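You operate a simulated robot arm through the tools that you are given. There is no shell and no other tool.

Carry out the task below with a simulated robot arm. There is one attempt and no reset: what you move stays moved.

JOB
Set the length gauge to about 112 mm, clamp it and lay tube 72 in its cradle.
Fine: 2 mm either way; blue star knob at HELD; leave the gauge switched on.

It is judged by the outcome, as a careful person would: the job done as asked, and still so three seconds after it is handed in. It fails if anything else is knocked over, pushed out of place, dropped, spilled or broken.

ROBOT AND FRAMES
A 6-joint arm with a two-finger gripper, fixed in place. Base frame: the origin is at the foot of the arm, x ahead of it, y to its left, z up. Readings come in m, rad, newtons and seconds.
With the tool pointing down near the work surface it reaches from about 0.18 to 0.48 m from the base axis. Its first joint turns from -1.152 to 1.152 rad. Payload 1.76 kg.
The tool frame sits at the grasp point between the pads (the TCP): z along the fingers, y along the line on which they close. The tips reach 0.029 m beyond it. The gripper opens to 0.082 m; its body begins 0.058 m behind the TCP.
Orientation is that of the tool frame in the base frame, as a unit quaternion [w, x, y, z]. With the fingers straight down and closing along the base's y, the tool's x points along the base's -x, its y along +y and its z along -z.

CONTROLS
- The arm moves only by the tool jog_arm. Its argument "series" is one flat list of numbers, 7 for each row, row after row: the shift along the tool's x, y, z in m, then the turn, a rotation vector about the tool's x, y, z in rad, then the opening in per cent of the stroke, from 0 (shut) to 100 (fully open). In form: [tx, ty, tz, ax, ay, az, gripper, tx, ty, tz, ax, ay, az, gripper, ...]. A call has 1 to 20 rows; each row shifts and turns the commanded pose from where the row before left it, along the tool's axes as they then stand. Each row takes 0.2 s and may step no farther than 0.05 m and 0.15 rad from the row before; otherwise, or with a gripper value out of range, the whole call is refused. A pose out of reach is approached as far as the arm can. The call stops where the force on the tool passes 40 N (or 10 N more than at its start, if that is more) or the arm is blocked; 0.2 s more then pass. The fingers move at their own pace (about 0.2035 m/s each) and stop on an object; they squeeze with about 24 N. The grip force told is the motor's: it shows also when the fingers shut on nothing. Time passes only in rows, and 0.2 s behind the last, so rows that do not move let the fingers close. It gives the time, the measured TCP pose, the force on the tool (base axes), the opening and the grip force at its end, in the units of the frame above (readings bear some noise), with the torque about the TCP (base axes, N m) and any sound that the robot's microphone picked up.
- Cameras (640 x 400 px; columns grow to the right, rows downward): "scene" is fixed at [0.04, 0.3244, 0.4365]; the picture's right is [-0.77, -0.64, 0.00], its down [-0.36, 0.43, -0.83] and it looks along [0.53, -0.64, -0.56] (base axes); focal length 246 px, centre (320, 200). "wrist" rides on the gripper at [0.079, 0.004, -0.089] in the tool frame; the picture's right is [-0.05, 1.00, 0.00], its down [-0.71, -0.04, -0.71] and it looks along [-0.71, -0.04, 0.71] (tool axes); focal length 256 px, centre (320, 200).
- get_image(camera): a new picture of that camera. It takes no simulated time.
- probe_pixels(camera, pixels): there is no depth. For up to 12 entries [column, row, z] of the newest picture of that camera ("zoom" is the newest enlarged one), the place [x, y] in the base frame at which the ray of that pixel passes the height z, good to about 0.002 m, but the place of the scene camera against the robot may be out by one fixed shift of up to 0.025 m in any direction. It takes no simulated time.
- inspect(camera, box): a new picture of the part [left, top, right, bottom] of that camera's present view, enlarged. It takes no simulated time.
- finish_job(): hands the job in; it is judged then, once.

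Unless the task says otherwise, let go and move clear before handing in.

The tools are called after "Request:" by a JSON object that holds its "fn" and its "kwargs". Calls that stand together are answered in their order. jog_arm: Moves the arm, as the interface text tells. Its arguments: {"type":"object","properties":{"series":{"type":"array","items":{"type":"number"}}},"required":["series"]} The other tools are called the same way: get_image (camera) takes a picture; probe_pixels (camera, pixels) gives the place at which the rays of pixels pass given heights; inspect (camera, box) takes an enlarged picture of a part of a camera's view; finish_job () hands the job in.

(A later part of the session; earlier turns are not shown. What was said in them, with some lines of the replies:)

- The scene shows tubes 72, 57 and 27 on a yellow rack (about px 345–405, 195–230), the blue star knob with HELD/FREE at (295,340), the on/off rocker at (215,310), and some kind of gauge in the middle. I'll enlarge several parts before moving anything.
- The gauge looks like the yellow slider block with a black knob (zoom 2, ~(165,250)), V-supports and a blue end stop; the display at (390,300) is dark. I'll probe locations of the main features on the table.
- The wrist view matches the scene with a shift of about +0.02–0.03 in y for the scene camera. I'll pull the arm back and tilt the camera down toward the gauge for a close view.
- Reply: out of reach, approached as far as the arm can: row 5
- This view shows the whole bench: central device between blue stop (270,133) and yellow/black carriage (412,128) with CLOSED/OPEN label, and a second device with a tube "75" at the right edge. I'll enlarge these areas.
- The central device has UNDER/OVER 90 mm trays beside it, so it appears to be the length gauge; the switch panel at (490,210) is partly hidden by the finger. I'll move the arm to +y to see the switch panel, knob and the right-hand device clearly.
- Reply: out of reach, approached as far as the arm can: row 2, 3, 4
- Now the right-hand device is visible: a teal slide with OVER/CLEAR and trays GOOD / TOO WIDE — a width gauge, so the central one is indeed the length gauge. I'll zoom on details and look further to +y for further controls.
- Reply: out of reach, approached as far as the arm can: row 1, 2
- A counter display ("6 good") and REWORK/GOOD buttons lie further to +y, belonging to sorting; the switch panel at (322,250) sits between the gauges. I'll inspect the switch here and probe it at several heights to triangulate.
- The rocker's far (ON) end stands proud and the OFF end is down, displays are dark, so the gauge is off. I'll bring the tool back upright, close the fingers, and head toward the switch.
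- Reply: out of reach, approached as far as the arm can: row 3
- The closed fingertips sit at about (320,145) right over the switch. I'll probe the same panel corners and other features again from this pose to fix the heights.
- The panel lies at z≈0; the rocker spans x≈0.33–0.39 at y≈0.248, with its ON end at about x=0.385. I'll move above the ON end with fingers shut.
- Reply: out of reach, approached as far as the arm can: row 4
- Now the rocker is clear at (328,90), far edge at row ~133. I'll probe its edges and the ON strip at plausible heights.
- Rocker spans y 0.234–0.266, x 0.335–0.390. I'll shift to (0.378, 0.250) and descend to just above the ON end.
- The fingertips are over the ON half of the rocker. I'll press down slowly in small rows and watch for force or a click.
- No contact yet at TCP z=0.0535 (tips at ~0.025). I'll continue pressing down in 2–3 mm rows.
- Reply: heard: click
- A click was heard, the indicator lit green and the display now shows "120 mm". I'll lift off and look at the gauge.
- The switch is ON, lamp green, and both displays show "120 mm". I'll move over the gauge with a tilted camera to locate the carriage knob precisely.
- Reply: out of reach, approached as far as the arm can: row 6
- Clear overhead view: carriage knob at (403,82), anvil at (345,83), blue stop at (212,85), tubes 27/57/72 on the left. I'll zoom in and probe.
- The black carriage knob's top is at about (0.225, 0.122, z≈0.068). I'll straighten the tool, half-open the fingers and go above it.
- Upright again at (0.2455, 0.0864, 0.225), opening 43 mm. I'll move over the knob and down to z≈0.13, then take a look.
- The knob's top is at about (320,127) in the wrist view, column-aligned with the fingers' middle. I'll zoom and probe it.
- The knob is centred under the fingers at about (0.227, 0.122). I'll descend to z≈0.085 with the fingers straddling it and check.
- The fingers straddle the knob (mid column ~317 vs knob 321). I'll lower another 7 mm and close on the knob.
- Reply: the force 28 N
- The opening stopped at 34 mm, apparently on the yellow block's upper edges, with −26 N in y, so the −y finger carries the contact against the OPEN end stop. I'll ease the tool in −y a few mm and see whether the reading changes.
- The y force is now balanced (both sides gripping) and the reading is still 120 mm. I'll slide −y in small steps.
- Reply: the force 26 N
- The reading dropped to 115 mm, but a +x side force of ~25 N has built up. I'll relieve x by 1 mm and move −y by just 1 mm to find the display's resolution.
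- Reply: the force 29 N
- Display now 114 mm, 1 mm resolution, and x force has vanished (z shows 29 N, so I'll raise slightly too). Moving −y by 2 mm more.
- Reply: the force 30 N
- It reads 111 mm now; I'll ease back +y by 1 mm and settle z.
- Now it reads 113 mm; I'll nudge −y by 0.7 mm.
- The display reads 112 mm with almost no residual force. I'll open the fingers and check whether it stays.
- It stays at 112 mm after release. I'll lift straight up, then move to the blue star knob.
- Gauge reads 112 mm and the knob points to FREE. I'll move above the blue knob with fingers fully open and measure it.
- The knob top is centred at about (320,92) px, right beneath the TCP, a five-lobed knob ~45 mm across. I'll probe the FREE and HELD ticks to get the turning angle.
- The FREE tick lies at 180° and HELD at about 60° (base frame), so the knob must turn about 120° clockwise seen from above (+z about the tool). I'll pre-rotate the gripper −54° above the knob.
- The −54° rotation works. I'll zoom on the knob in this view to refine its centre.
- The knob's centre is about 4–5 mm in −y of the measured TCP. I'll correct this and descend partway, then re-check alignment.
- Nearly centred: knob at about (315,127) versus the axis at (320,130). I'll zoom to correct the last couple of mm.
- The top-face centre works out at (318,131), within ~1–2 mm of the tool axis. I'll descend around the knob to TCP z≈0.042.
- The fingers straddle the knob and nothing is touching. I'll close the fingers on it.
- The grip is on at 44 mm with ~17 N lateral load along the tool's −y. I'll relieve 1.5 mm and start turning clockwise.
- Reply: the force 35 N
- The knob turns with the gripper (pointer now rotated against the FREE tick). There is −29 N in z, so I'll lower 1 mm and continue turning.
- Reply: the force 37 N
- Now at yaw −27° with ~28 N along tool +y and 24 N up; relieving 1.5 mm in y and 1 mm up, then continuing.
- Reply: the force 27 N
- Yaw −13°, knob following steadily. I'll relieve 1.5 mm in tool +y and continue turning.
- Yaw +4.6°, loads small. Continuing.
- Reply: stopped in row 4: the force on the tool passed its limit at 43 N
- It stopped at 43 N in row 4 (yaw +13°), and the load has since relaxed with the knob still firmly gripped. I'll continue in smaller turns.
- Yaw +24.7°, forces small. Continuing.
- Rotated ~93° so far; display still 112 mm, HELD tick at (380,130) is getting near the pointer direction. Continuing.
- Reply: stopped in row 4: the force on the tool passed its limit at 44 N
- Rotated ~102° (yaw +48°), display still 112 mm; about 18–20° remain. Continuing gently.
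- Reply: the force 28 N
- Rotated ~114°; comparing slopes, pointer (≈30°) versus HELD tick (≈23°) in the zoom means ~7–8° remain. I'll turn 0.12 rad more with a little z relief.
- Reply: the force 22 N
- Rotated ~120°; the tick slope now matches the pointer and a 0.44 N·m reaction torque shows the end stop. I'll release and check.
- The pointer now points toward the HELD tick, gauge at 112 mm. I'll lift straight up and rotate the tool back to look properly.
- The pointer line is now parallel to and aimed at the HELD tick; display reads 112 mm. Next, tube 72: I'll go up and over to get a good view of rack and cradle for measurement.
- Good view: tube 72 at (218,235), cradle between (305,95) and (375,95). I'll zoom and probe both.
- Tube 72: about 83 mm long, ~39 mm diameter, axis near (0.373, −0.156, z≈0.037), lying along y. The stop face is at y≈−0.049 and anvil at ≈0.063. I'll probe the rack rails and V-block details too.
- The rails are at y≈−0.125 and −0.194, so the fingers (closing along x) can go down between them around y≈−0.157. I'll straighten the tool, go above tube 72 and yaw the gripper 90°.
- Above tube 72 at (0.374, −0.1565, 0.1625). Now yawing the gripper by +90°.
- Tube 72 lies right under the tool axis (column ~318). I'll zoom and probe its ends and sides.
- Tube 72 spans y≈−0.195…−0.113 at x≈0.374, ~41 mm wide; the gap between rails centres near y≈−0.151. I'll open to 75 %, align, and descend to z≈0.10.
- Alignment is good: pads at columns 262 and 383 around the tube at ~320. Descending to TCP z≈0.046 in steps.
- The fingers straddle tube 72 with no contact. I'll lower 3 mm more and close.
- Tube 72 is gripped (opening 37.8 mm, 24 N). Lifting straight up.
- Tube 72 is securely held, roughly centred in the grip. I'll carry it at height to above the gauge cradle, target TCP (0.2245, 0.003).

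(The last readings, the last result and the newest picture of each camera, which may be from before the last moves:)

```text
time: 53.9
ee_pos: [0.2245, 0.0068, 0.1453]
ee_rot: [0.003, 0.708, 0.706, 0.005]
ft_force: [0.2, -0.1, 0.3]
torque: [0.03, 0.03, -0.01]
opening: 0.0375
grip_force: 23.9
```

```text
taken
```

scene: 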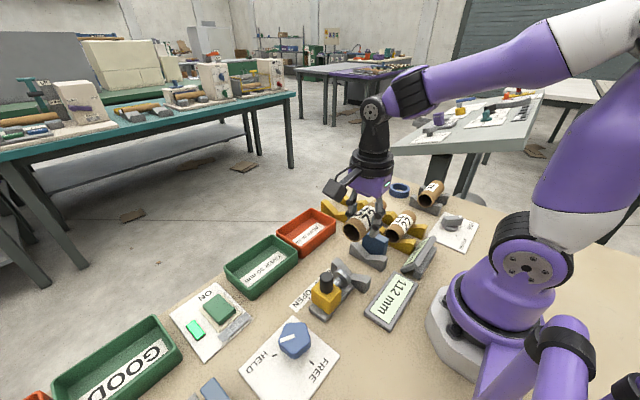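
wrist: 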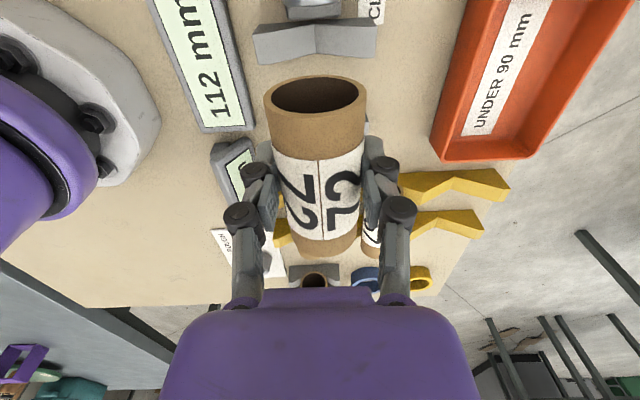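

V2 block is visible at (315,40) in the wrist view. I'll zoom and probe its valley and edges to check x/y alignment.

Request:
{"fn": "inspect", "kwargs": {"camera": "wrist", "box": [220, 0, 420, 120]}}

Request:
{"fn": "probe_pixels", "kwargs": {"camera": "wrist", "pixels": [[316, 22, 0.015], [316, 54, 0.015], [316, 22, 0.02], [316, 54, 0.02], [254, 35, 0.03], [377, 30, 0.03], [254, 63, 0.0], [375, 55, 0.0], [286, 15, 0.03], [341, 15, 0.03]]}}

Request:
{"fn": "inspect", "kwargs": {"camera": "scene", "box": [300, 190, 440, 320]}}

```text
3.20 times, centred on (320, 60) of wrist
```

zoom: 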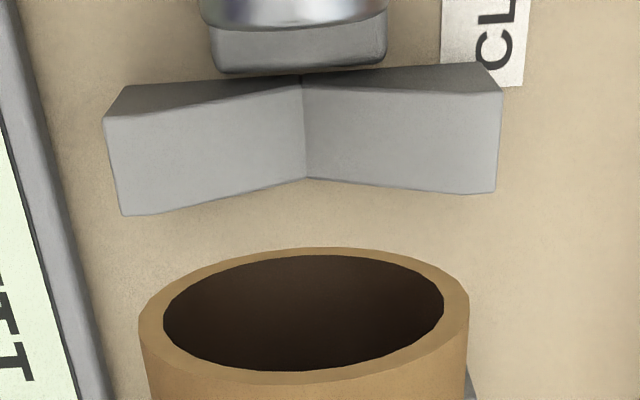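

```text
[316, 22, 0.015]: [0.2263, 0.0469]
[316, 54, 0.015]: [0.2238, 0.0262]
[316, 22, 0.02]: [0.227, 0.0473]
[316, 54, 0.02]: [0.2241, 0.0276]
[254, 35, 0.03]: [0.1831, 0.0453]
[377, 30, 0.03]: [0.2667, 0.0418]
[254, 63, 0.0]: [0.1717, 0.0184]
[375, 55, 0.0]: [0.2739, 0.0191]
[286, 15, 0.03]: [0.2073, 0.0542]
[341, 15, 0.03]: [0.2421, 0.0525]
```

```text
3.08 times, centred on (370, 255) of scene
```

zoom: 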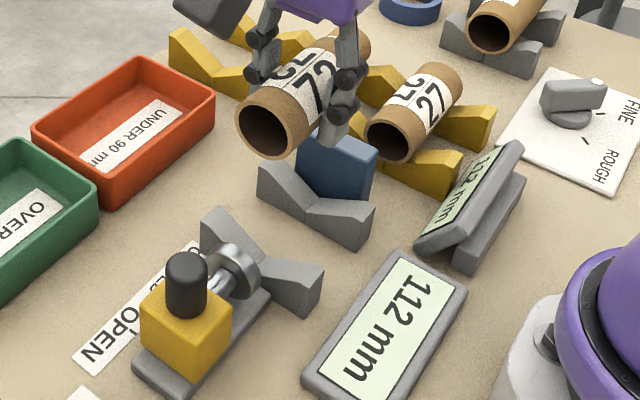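

The V-block valley sits at x≈0.225, y 0.027–0.046, matching the tool's x. I'll shift −3 mm in y and lower to z≈0.07, then check clearances to the stop and anvil.

Request:
{"fn": "jog_arm", "kwargs": {"series": [-0.003, 0, 0, 0, 0, 0, 30, 0, 0, 0.025, 0, 0, 0, 30, 0, 0, 0.025, 0, 0, 0, 30, 0, 0, 0.025, 0, 0, 0, 30, 0, 0, 0, 0, 0, 0, 30]}}

Request:
{"fn": "get_image", "kwargs": {"camera": "wrist"}}

Request:
{"fn": "inspect", "kwargs": {"camera": "scene", "box": [300, 190, 440, 320]}}

```text
time: 55.1
ee_pos: [0.2242, 0.0005, 0.0688]
ee_rot: [0.003, 0.708, 0.707, 0.006]
ft_force: [-0.2, 0.5, 0.1]
torque: [-0.02, 0.0, -0.02]
opening: 0.0376
grip_force: 23.9
```

```text
taken
```

wrist: 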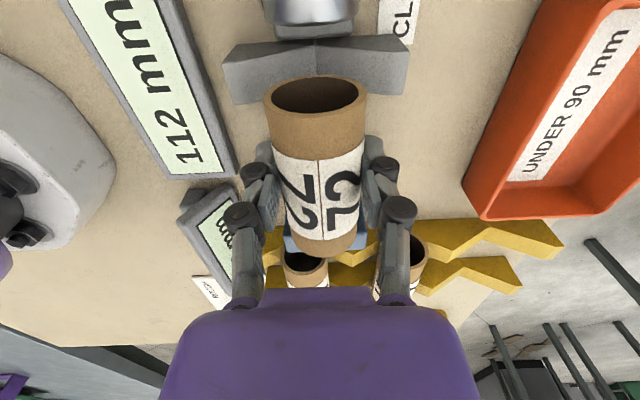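

```text
3.08 times, centred on (370, 255) of scene
```

zoom: 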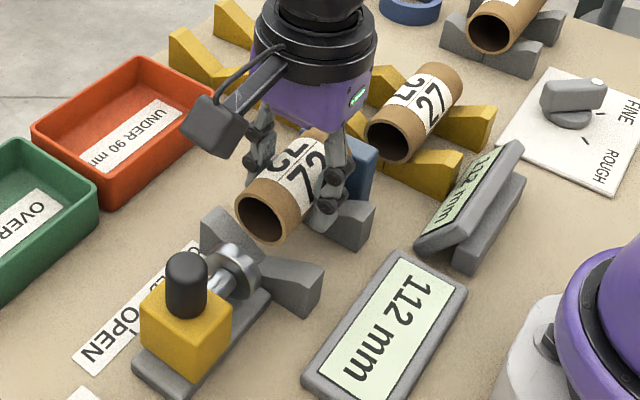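

TCP now measures y=0.0005, so I'll shift +4 mm for clearance from the blue stop and lower further in small steps, watching the force.

Request:
{"fn": "jog_arm", "kwargs": {"series": [0.004, 0, 0, 0, 0, 0, 30, 0, 0, 0.008, 0, 0, 0, 30, 0, 0, 0.004, 0, 0, 0, 30, 0, 0, 0, 0, 0, 0, 30]}}

Request:
{"fn": "inspect", "kwargs": {"camera": "scene", "box": [310, 200, 430, 310]}}

Request:
{"fn": "get_image", "kwargs": {"camera": "wrist"}}

```text
time: 56.1
ee_pos: [0.2242, 0.0055, 0.0578]
ee_rot: [0.003, 0.707, 0.707, 0.006]
ft_force: [0.0, -0.4, -0.3]
torque: [0.01, 0.02, -0.04]
opening: 0.0376
grip_force: 24.0
```

```text
3.64 times, centred on (370, 255) of scene
```

zoom: 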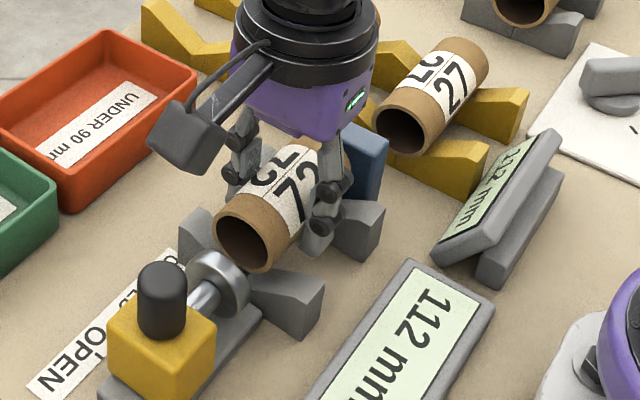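

```text
taken
```

wrist: 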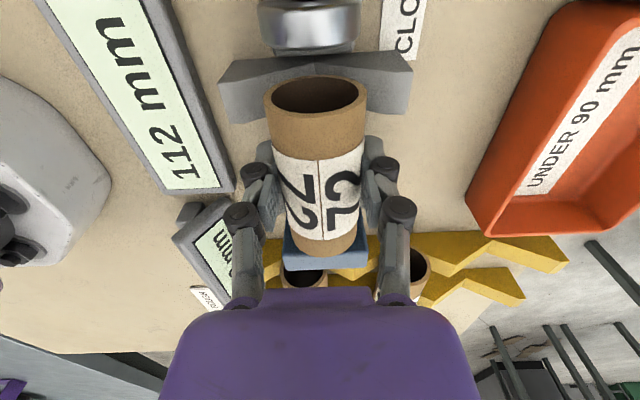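

The tube is over both V-blocks with the blue stop and anvil clear of its ends. Lowering on in 3 mm rows.

Request:
{"fn": "jog_arm", "kwargs": {"series": [0, 0, 0.003, 0, 0, 0, 30, 0, 0, 0.003, 0, 0, 0, 30, 0, 0, 0.003, 0, 0, 0, 30, 0, 0, 0, 0, 0, 0, 30]}}

Request:
{"fn": "inspect", "kwargs": {"camera": "scene", "box": [310, 200, 430, 310]}}

```text
time: 57.1
ee_pos: [0.2246, 0.0058, 0.0492]
ee_rot: [0.003, 0.708, 0.706, 0.005]
ft_force: [1.0, -0.6, 0.0]
torque: [0.01, -0.01, 0.03]
opening: 0.0379
grip_force: 24.8
```

```text
3.64 times, centred on (370, 255) of scene
```

zoom: 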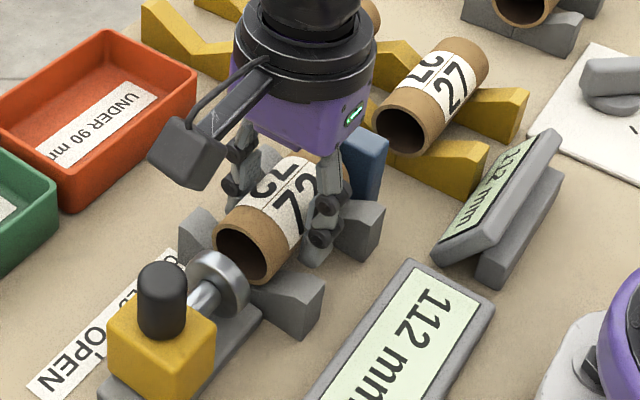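

No contact yet at z=0.049. I'll continue in 2 mm rows.

Request:
{"fn": "jog_arm", "kwargs": {"series": [0, 0, 0.002, 0, 0, 0, 30, 0, 0, 0.002, 0, 0, 0, 30, 0, 0, 0, 0, 0, 0, 30]}}

```text
time: 57.9
ee_pos: [0.2254, 0.0082, 0.0449]
ee_rot: [0.003, 0.708, 0.707, 0.005]
ft_force: [-4.4, -3.4, 13.9]
torque: [0.0, -0.04, 0.05]
opening: 0.0375
grip_force: 23.8
```

Contact: 13.9 N upward at z=0.045. I'll look before releasing.

Request:
{"fn": "inspect", "kwargs": {"camera": "scene", "box": [310, 200, 430, 310]}}

Request:
{"fn": "get_image", "kwargs": {"camera": "wrist"}}

```text
3.64 times, centred on (370, 255) of scene
```

zoom: 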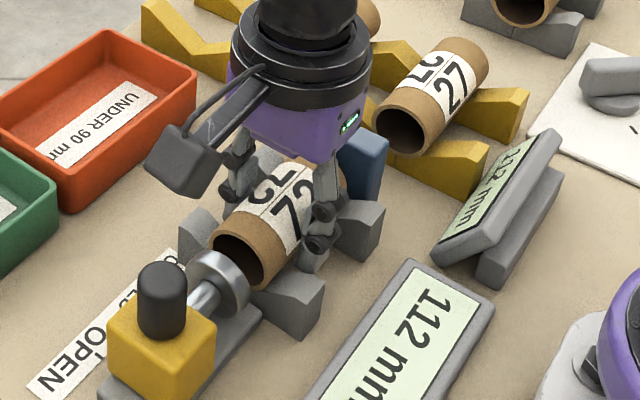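

```text
taken
```

wrist: 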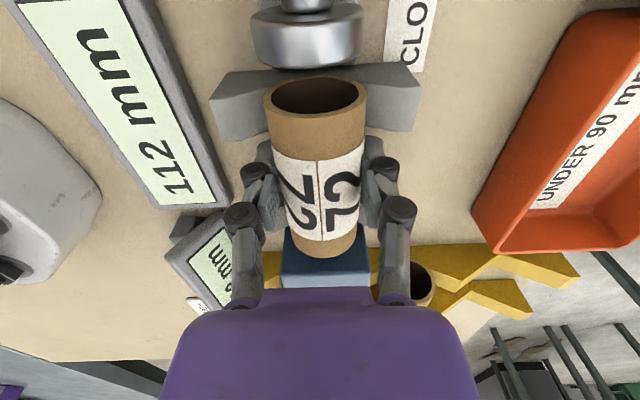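

The tube sits a bit toward the anvil side (TCP y=0.008). I'll lift 4 mm, shift −4 mm in y for better support on both V-blocks, and lower again.

Request:
{"fn": "jog_arm", "kwargs": {"series": [0, 0, -0.004, 0, 0, 0, 30, -0.004, 0, 0, 0, 0, 0, 30, 0, 0, 0, 0, 0, 0, 30]}}

```text
time: 58.7
ee_pos: [0.2263, 0.0036, 0.0495]
ee_rot: [0.003, 0.707, 0.707, 0.005]
ft_force: [0.6, 0.9, -1.0]
torque: [0.0, 0.03, -0.01]
opening: 0.0374
grip_force: 24.0
```

Free again at y=0.0036, z=0.0495. Lowering gently to contact.

Request:
{"fn": "jog_arm", "kwargs": {"series": [0, 0, 0.002, 0, 0, 0, 30, 0, 0, 0.002, 0, 0, 0, 30, 0, 0, 0.001, 0, 0, 0, 30, 0, 0, 0, 0, 0, 0, 30]}}

Request:
{"fn": "get_image", "kwargs": {"camera": "wrist"}}

Request:
{"fn": "inspect", "kwargs": {"camera": "scene", "box": [310, 200, 430, 310]}}

```text
time: 59.7
ee_pos: [0.2258, 0.0028, 0.0429]
ee_rot: [0.003, 0.708, 0.707, 0.005]
ft_force: [-6.6, 0.3, 19.0]
torque: [-0.03, 0.08, 0.0]
opening: 0.0379
grip_force: 23.9
```

```text
taken
```

wrist: 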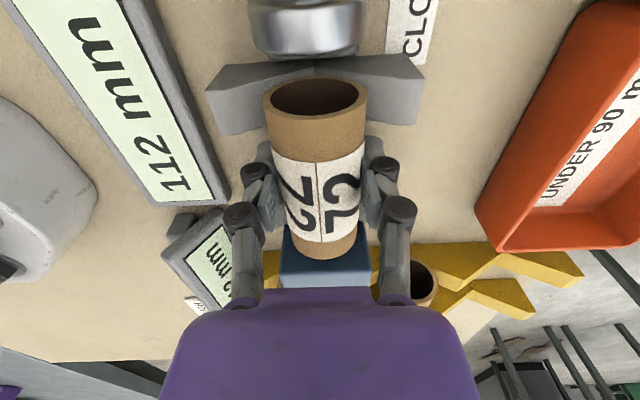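

```text
3.64 times, centred on (370, 255) of scene
```

zoom: 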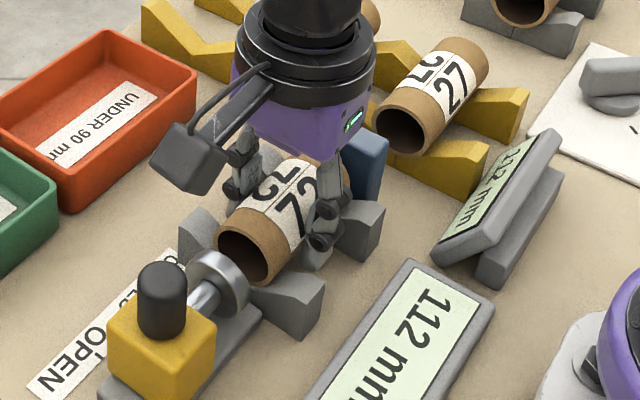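

The tube is seated with 19 N on the V-blocks. I'll relieve ~1 mm in x and open the fingers.

Request:
{"fn": "jog_arm", "kwargs": {"series": [0, -0.001, -0.001, 0, 0, 0, 30, 0, 0, 0, 0, 0, 0, 48, 0, 0, 0, 0, 0, 0, 55, 0, 0, 0, 0, 0, 0, 70, 0, 0, 0, 0, 0, 0, 70]}}

Request:
{"fn": "get_image", "kwargs": {"camera": "wrist"}}

Request:
{"fn": "inspect", "kwargs": {"camera": "scene", "box": [310, 200, 430, 310]}}

```text
time: 60.9
ee_pos: [0.2238, 0.0035, 0.0439]
ee_rot: [0.003, 0.708, 0.707, 0.005]
ft_force: [0.4, 0.2, 0.7]
torque: [0.0, 0.02, 0.0]
opening: 0.0575
grip_force: 0.1
```

```text
taken
```

wrist: 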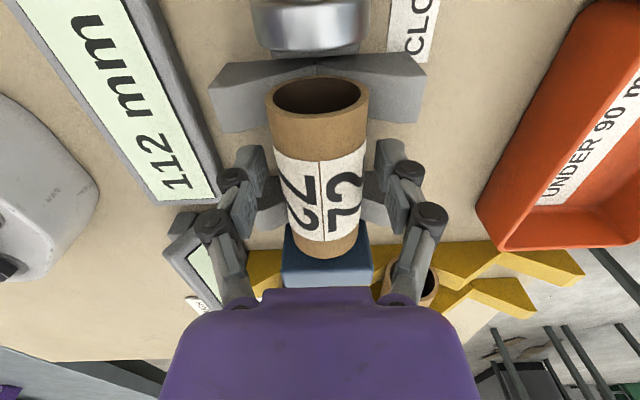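

```text
3.64 times, centred on (370, 255) of scene
```

zoom: 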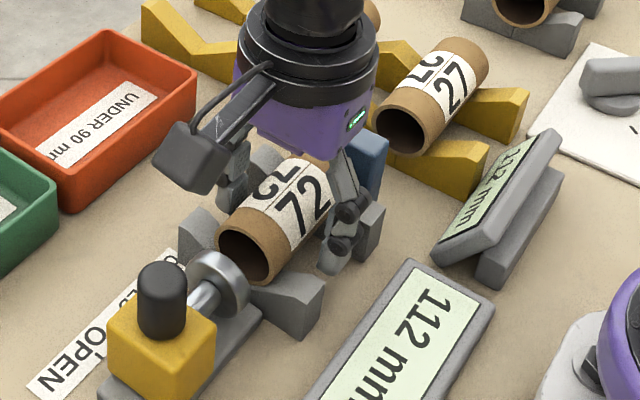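

The tube rests in both V-blocks by itself with the fingers clear on both sides. I'll lift straight up.

Request:
{"fn": "jog_arm", "kwargs": {"series": [0, 0, -0.01, 0, 0, 0, 70, 0, 0, -0.02, 0, 0, 0, 70, 0, 0, -0.03, 0, 0, 0, 70, 0, 0, -0.03, 0, 0, 0, 70, 0, 0, -0.03, 0, 0, 0, 70, 0, 0, 0, 0, 0, 0, 70]}}

Request:
{"fn": "get_image", "kwargs": {"camera": "wrist"}}

Request:
{"fn": "get_image", "kwargs": {"camera": "scene"}}

```text
time: 62.3
ee_pos: [0.2237, 0.0032, 0.1638]
ee_rot: [0.003, 0.708, 0.707, 0.005]
ft_force: [0.4, -0.3, 0.1]
torque: [0.0, 0.01, 0.03]
opening: 0.0572
grip_force: 0.0
```

```text
taken
```

wrist: 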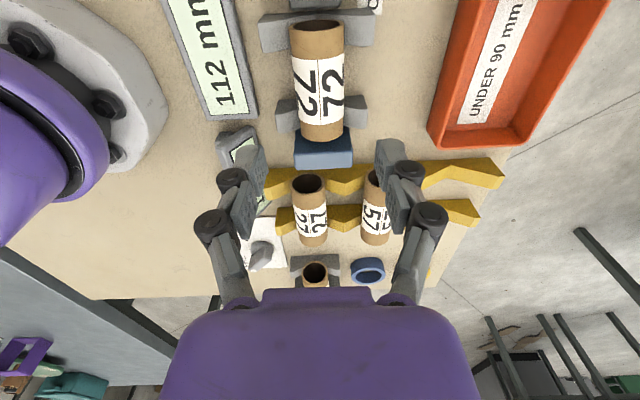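

```text
taken
```

scene: 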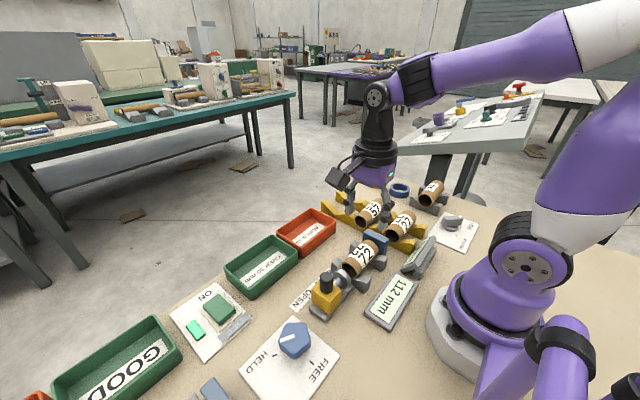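

Tube 72 lies in the cradle, display 112 mm, switch ON. I'll inspect the details: tube, knob pointer and display.

Request:
{"fn": "inspect", "kwargs": {"camera": "wrist", "box": [240, 0, 400, 180]}}

Request:
{"fn": "inspect", "kwargs": {"camera": "scene", "box": [310, 220, 430, 320]}}

Request:
{"fn": "inspect", "kwargs": {"camera": "scene", "box": [230, 310, 350, 400]}}

Request:
{"fn": "inspect", "kwargs": {"camera": "scene", "box": [160, 270, 290, 370]}}

```text
2.22 times, centred on (320, 90) of wrist
```

zoom: 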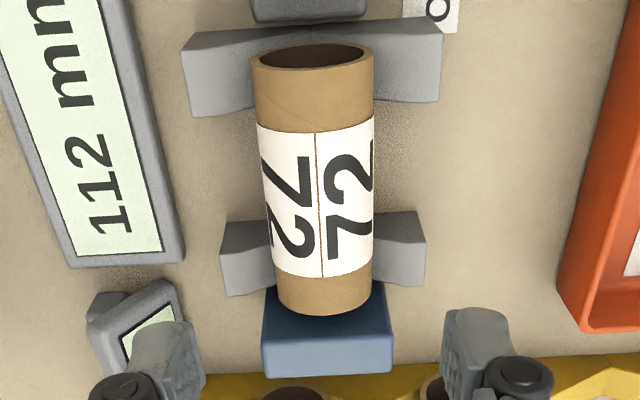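

```text
4.00 times, centred on (370, 270) of scene
```

zoom: 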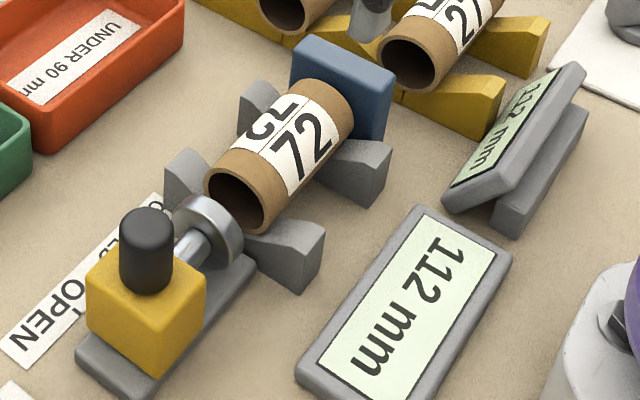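

```text
4.44 times, centred on (290, 355) of scene
```

zoom: 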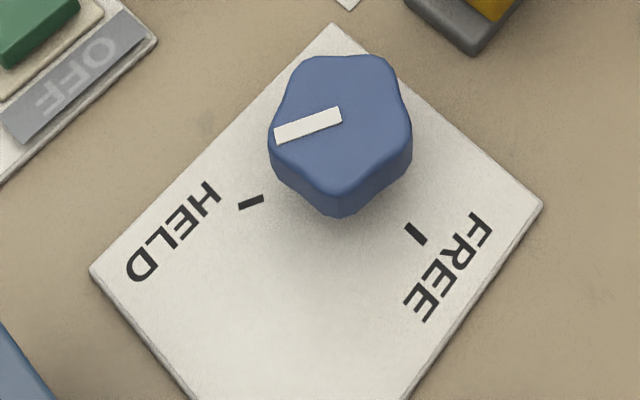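

```text
4.00 times, centred on (225, 320) of scene
```

zoom: 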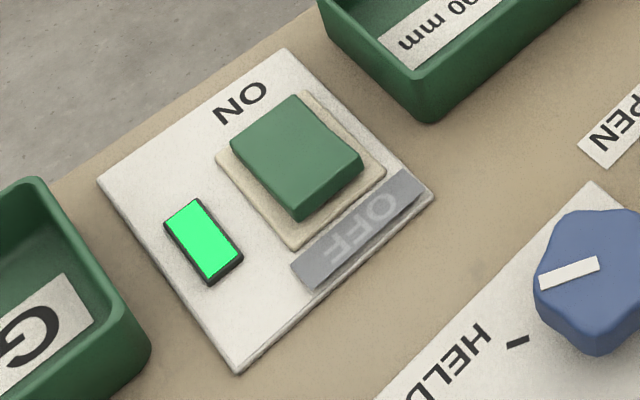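

The pointer is parallel to the HELD tick (both ≈20° slope), both displays read 112 mm, lamp is green, and tube 72 rests on both V-blocks. I'll move the arm a little further clear and verify it all stays.

Request:
{"fn": "jog_arm", "kwargs": {"series": [0, 0, -0.03, 0, 0, 0, 70, 0, 0.03, 0, 0, 0, 0, 70, 0, 0.03, 0, 0, 0, 0, 70, 0, 0, 0, 0, 0, 0, 70, 0, 0, 0, 0, 0, 0, 70, 0, 0, 0, 0, 0, 0, 70, 0, 0, 0, 0, 0, 0, 70, 0, 0, 0, 0, 0, 0, 70]}}

Request:
{"fn": "get_image", "kwargs": {"camera": "scene"}}

Request:
{"fn": "inspect", "kwargs": {"camera": "scene", "box": [280, 180, 460, 320]}}

```text
time: 64.1
ee_pos: [0.2828, 0.0006, 0.1932]
ee_rot: [0.004, 0.707, 0.707, 0.005]
ft_force: [-1.5, 0.1, 0.1]
torque: [0.02, 0.01, 0.01]
opening: 0.0573
grip_force: 0.0
```

```text
taken
```

scene: 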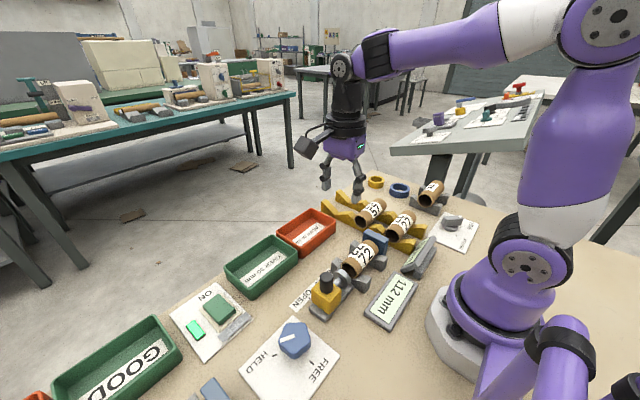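

```text
2.86 times, centred on (370, 250) of scene
```

zoom: 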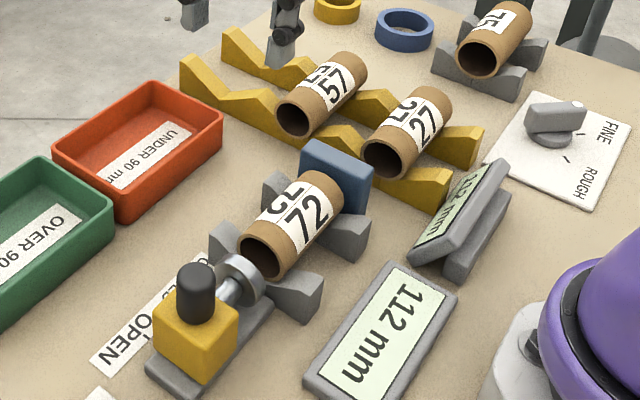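

Everything is stable: both displays read 112 mm, the knob points at HELD and the lamp is green (195,330). Tube 72 lies in the cradle (362,258), the other tubes and items are undisturbed, and the arm is clear, so I'm handing in.

Request:
{"fn": "finish_job", "kwargs": {}}

```text
The job is handed in.
```

The length gauge is set to 112 mm and clamped with the blue star knob at HELD. It is switched on, and tube 72 is lying in its cradle.

- **Reading:** both displays showed 112 mm after I clamped it, and still did after I laid the tube.
- **Clamp:** the knob's pointer lines up with the HELD mark. I turned it about 120° until it met resistance.
- **Tube 72:** it rests on both V-blocks, with gaps to the blue stop and the metal end piece on the slide.
- **Everything else:** the other tubes, trays and controls I could see look undisturbed. The arm had let go and was clear before I handed in.
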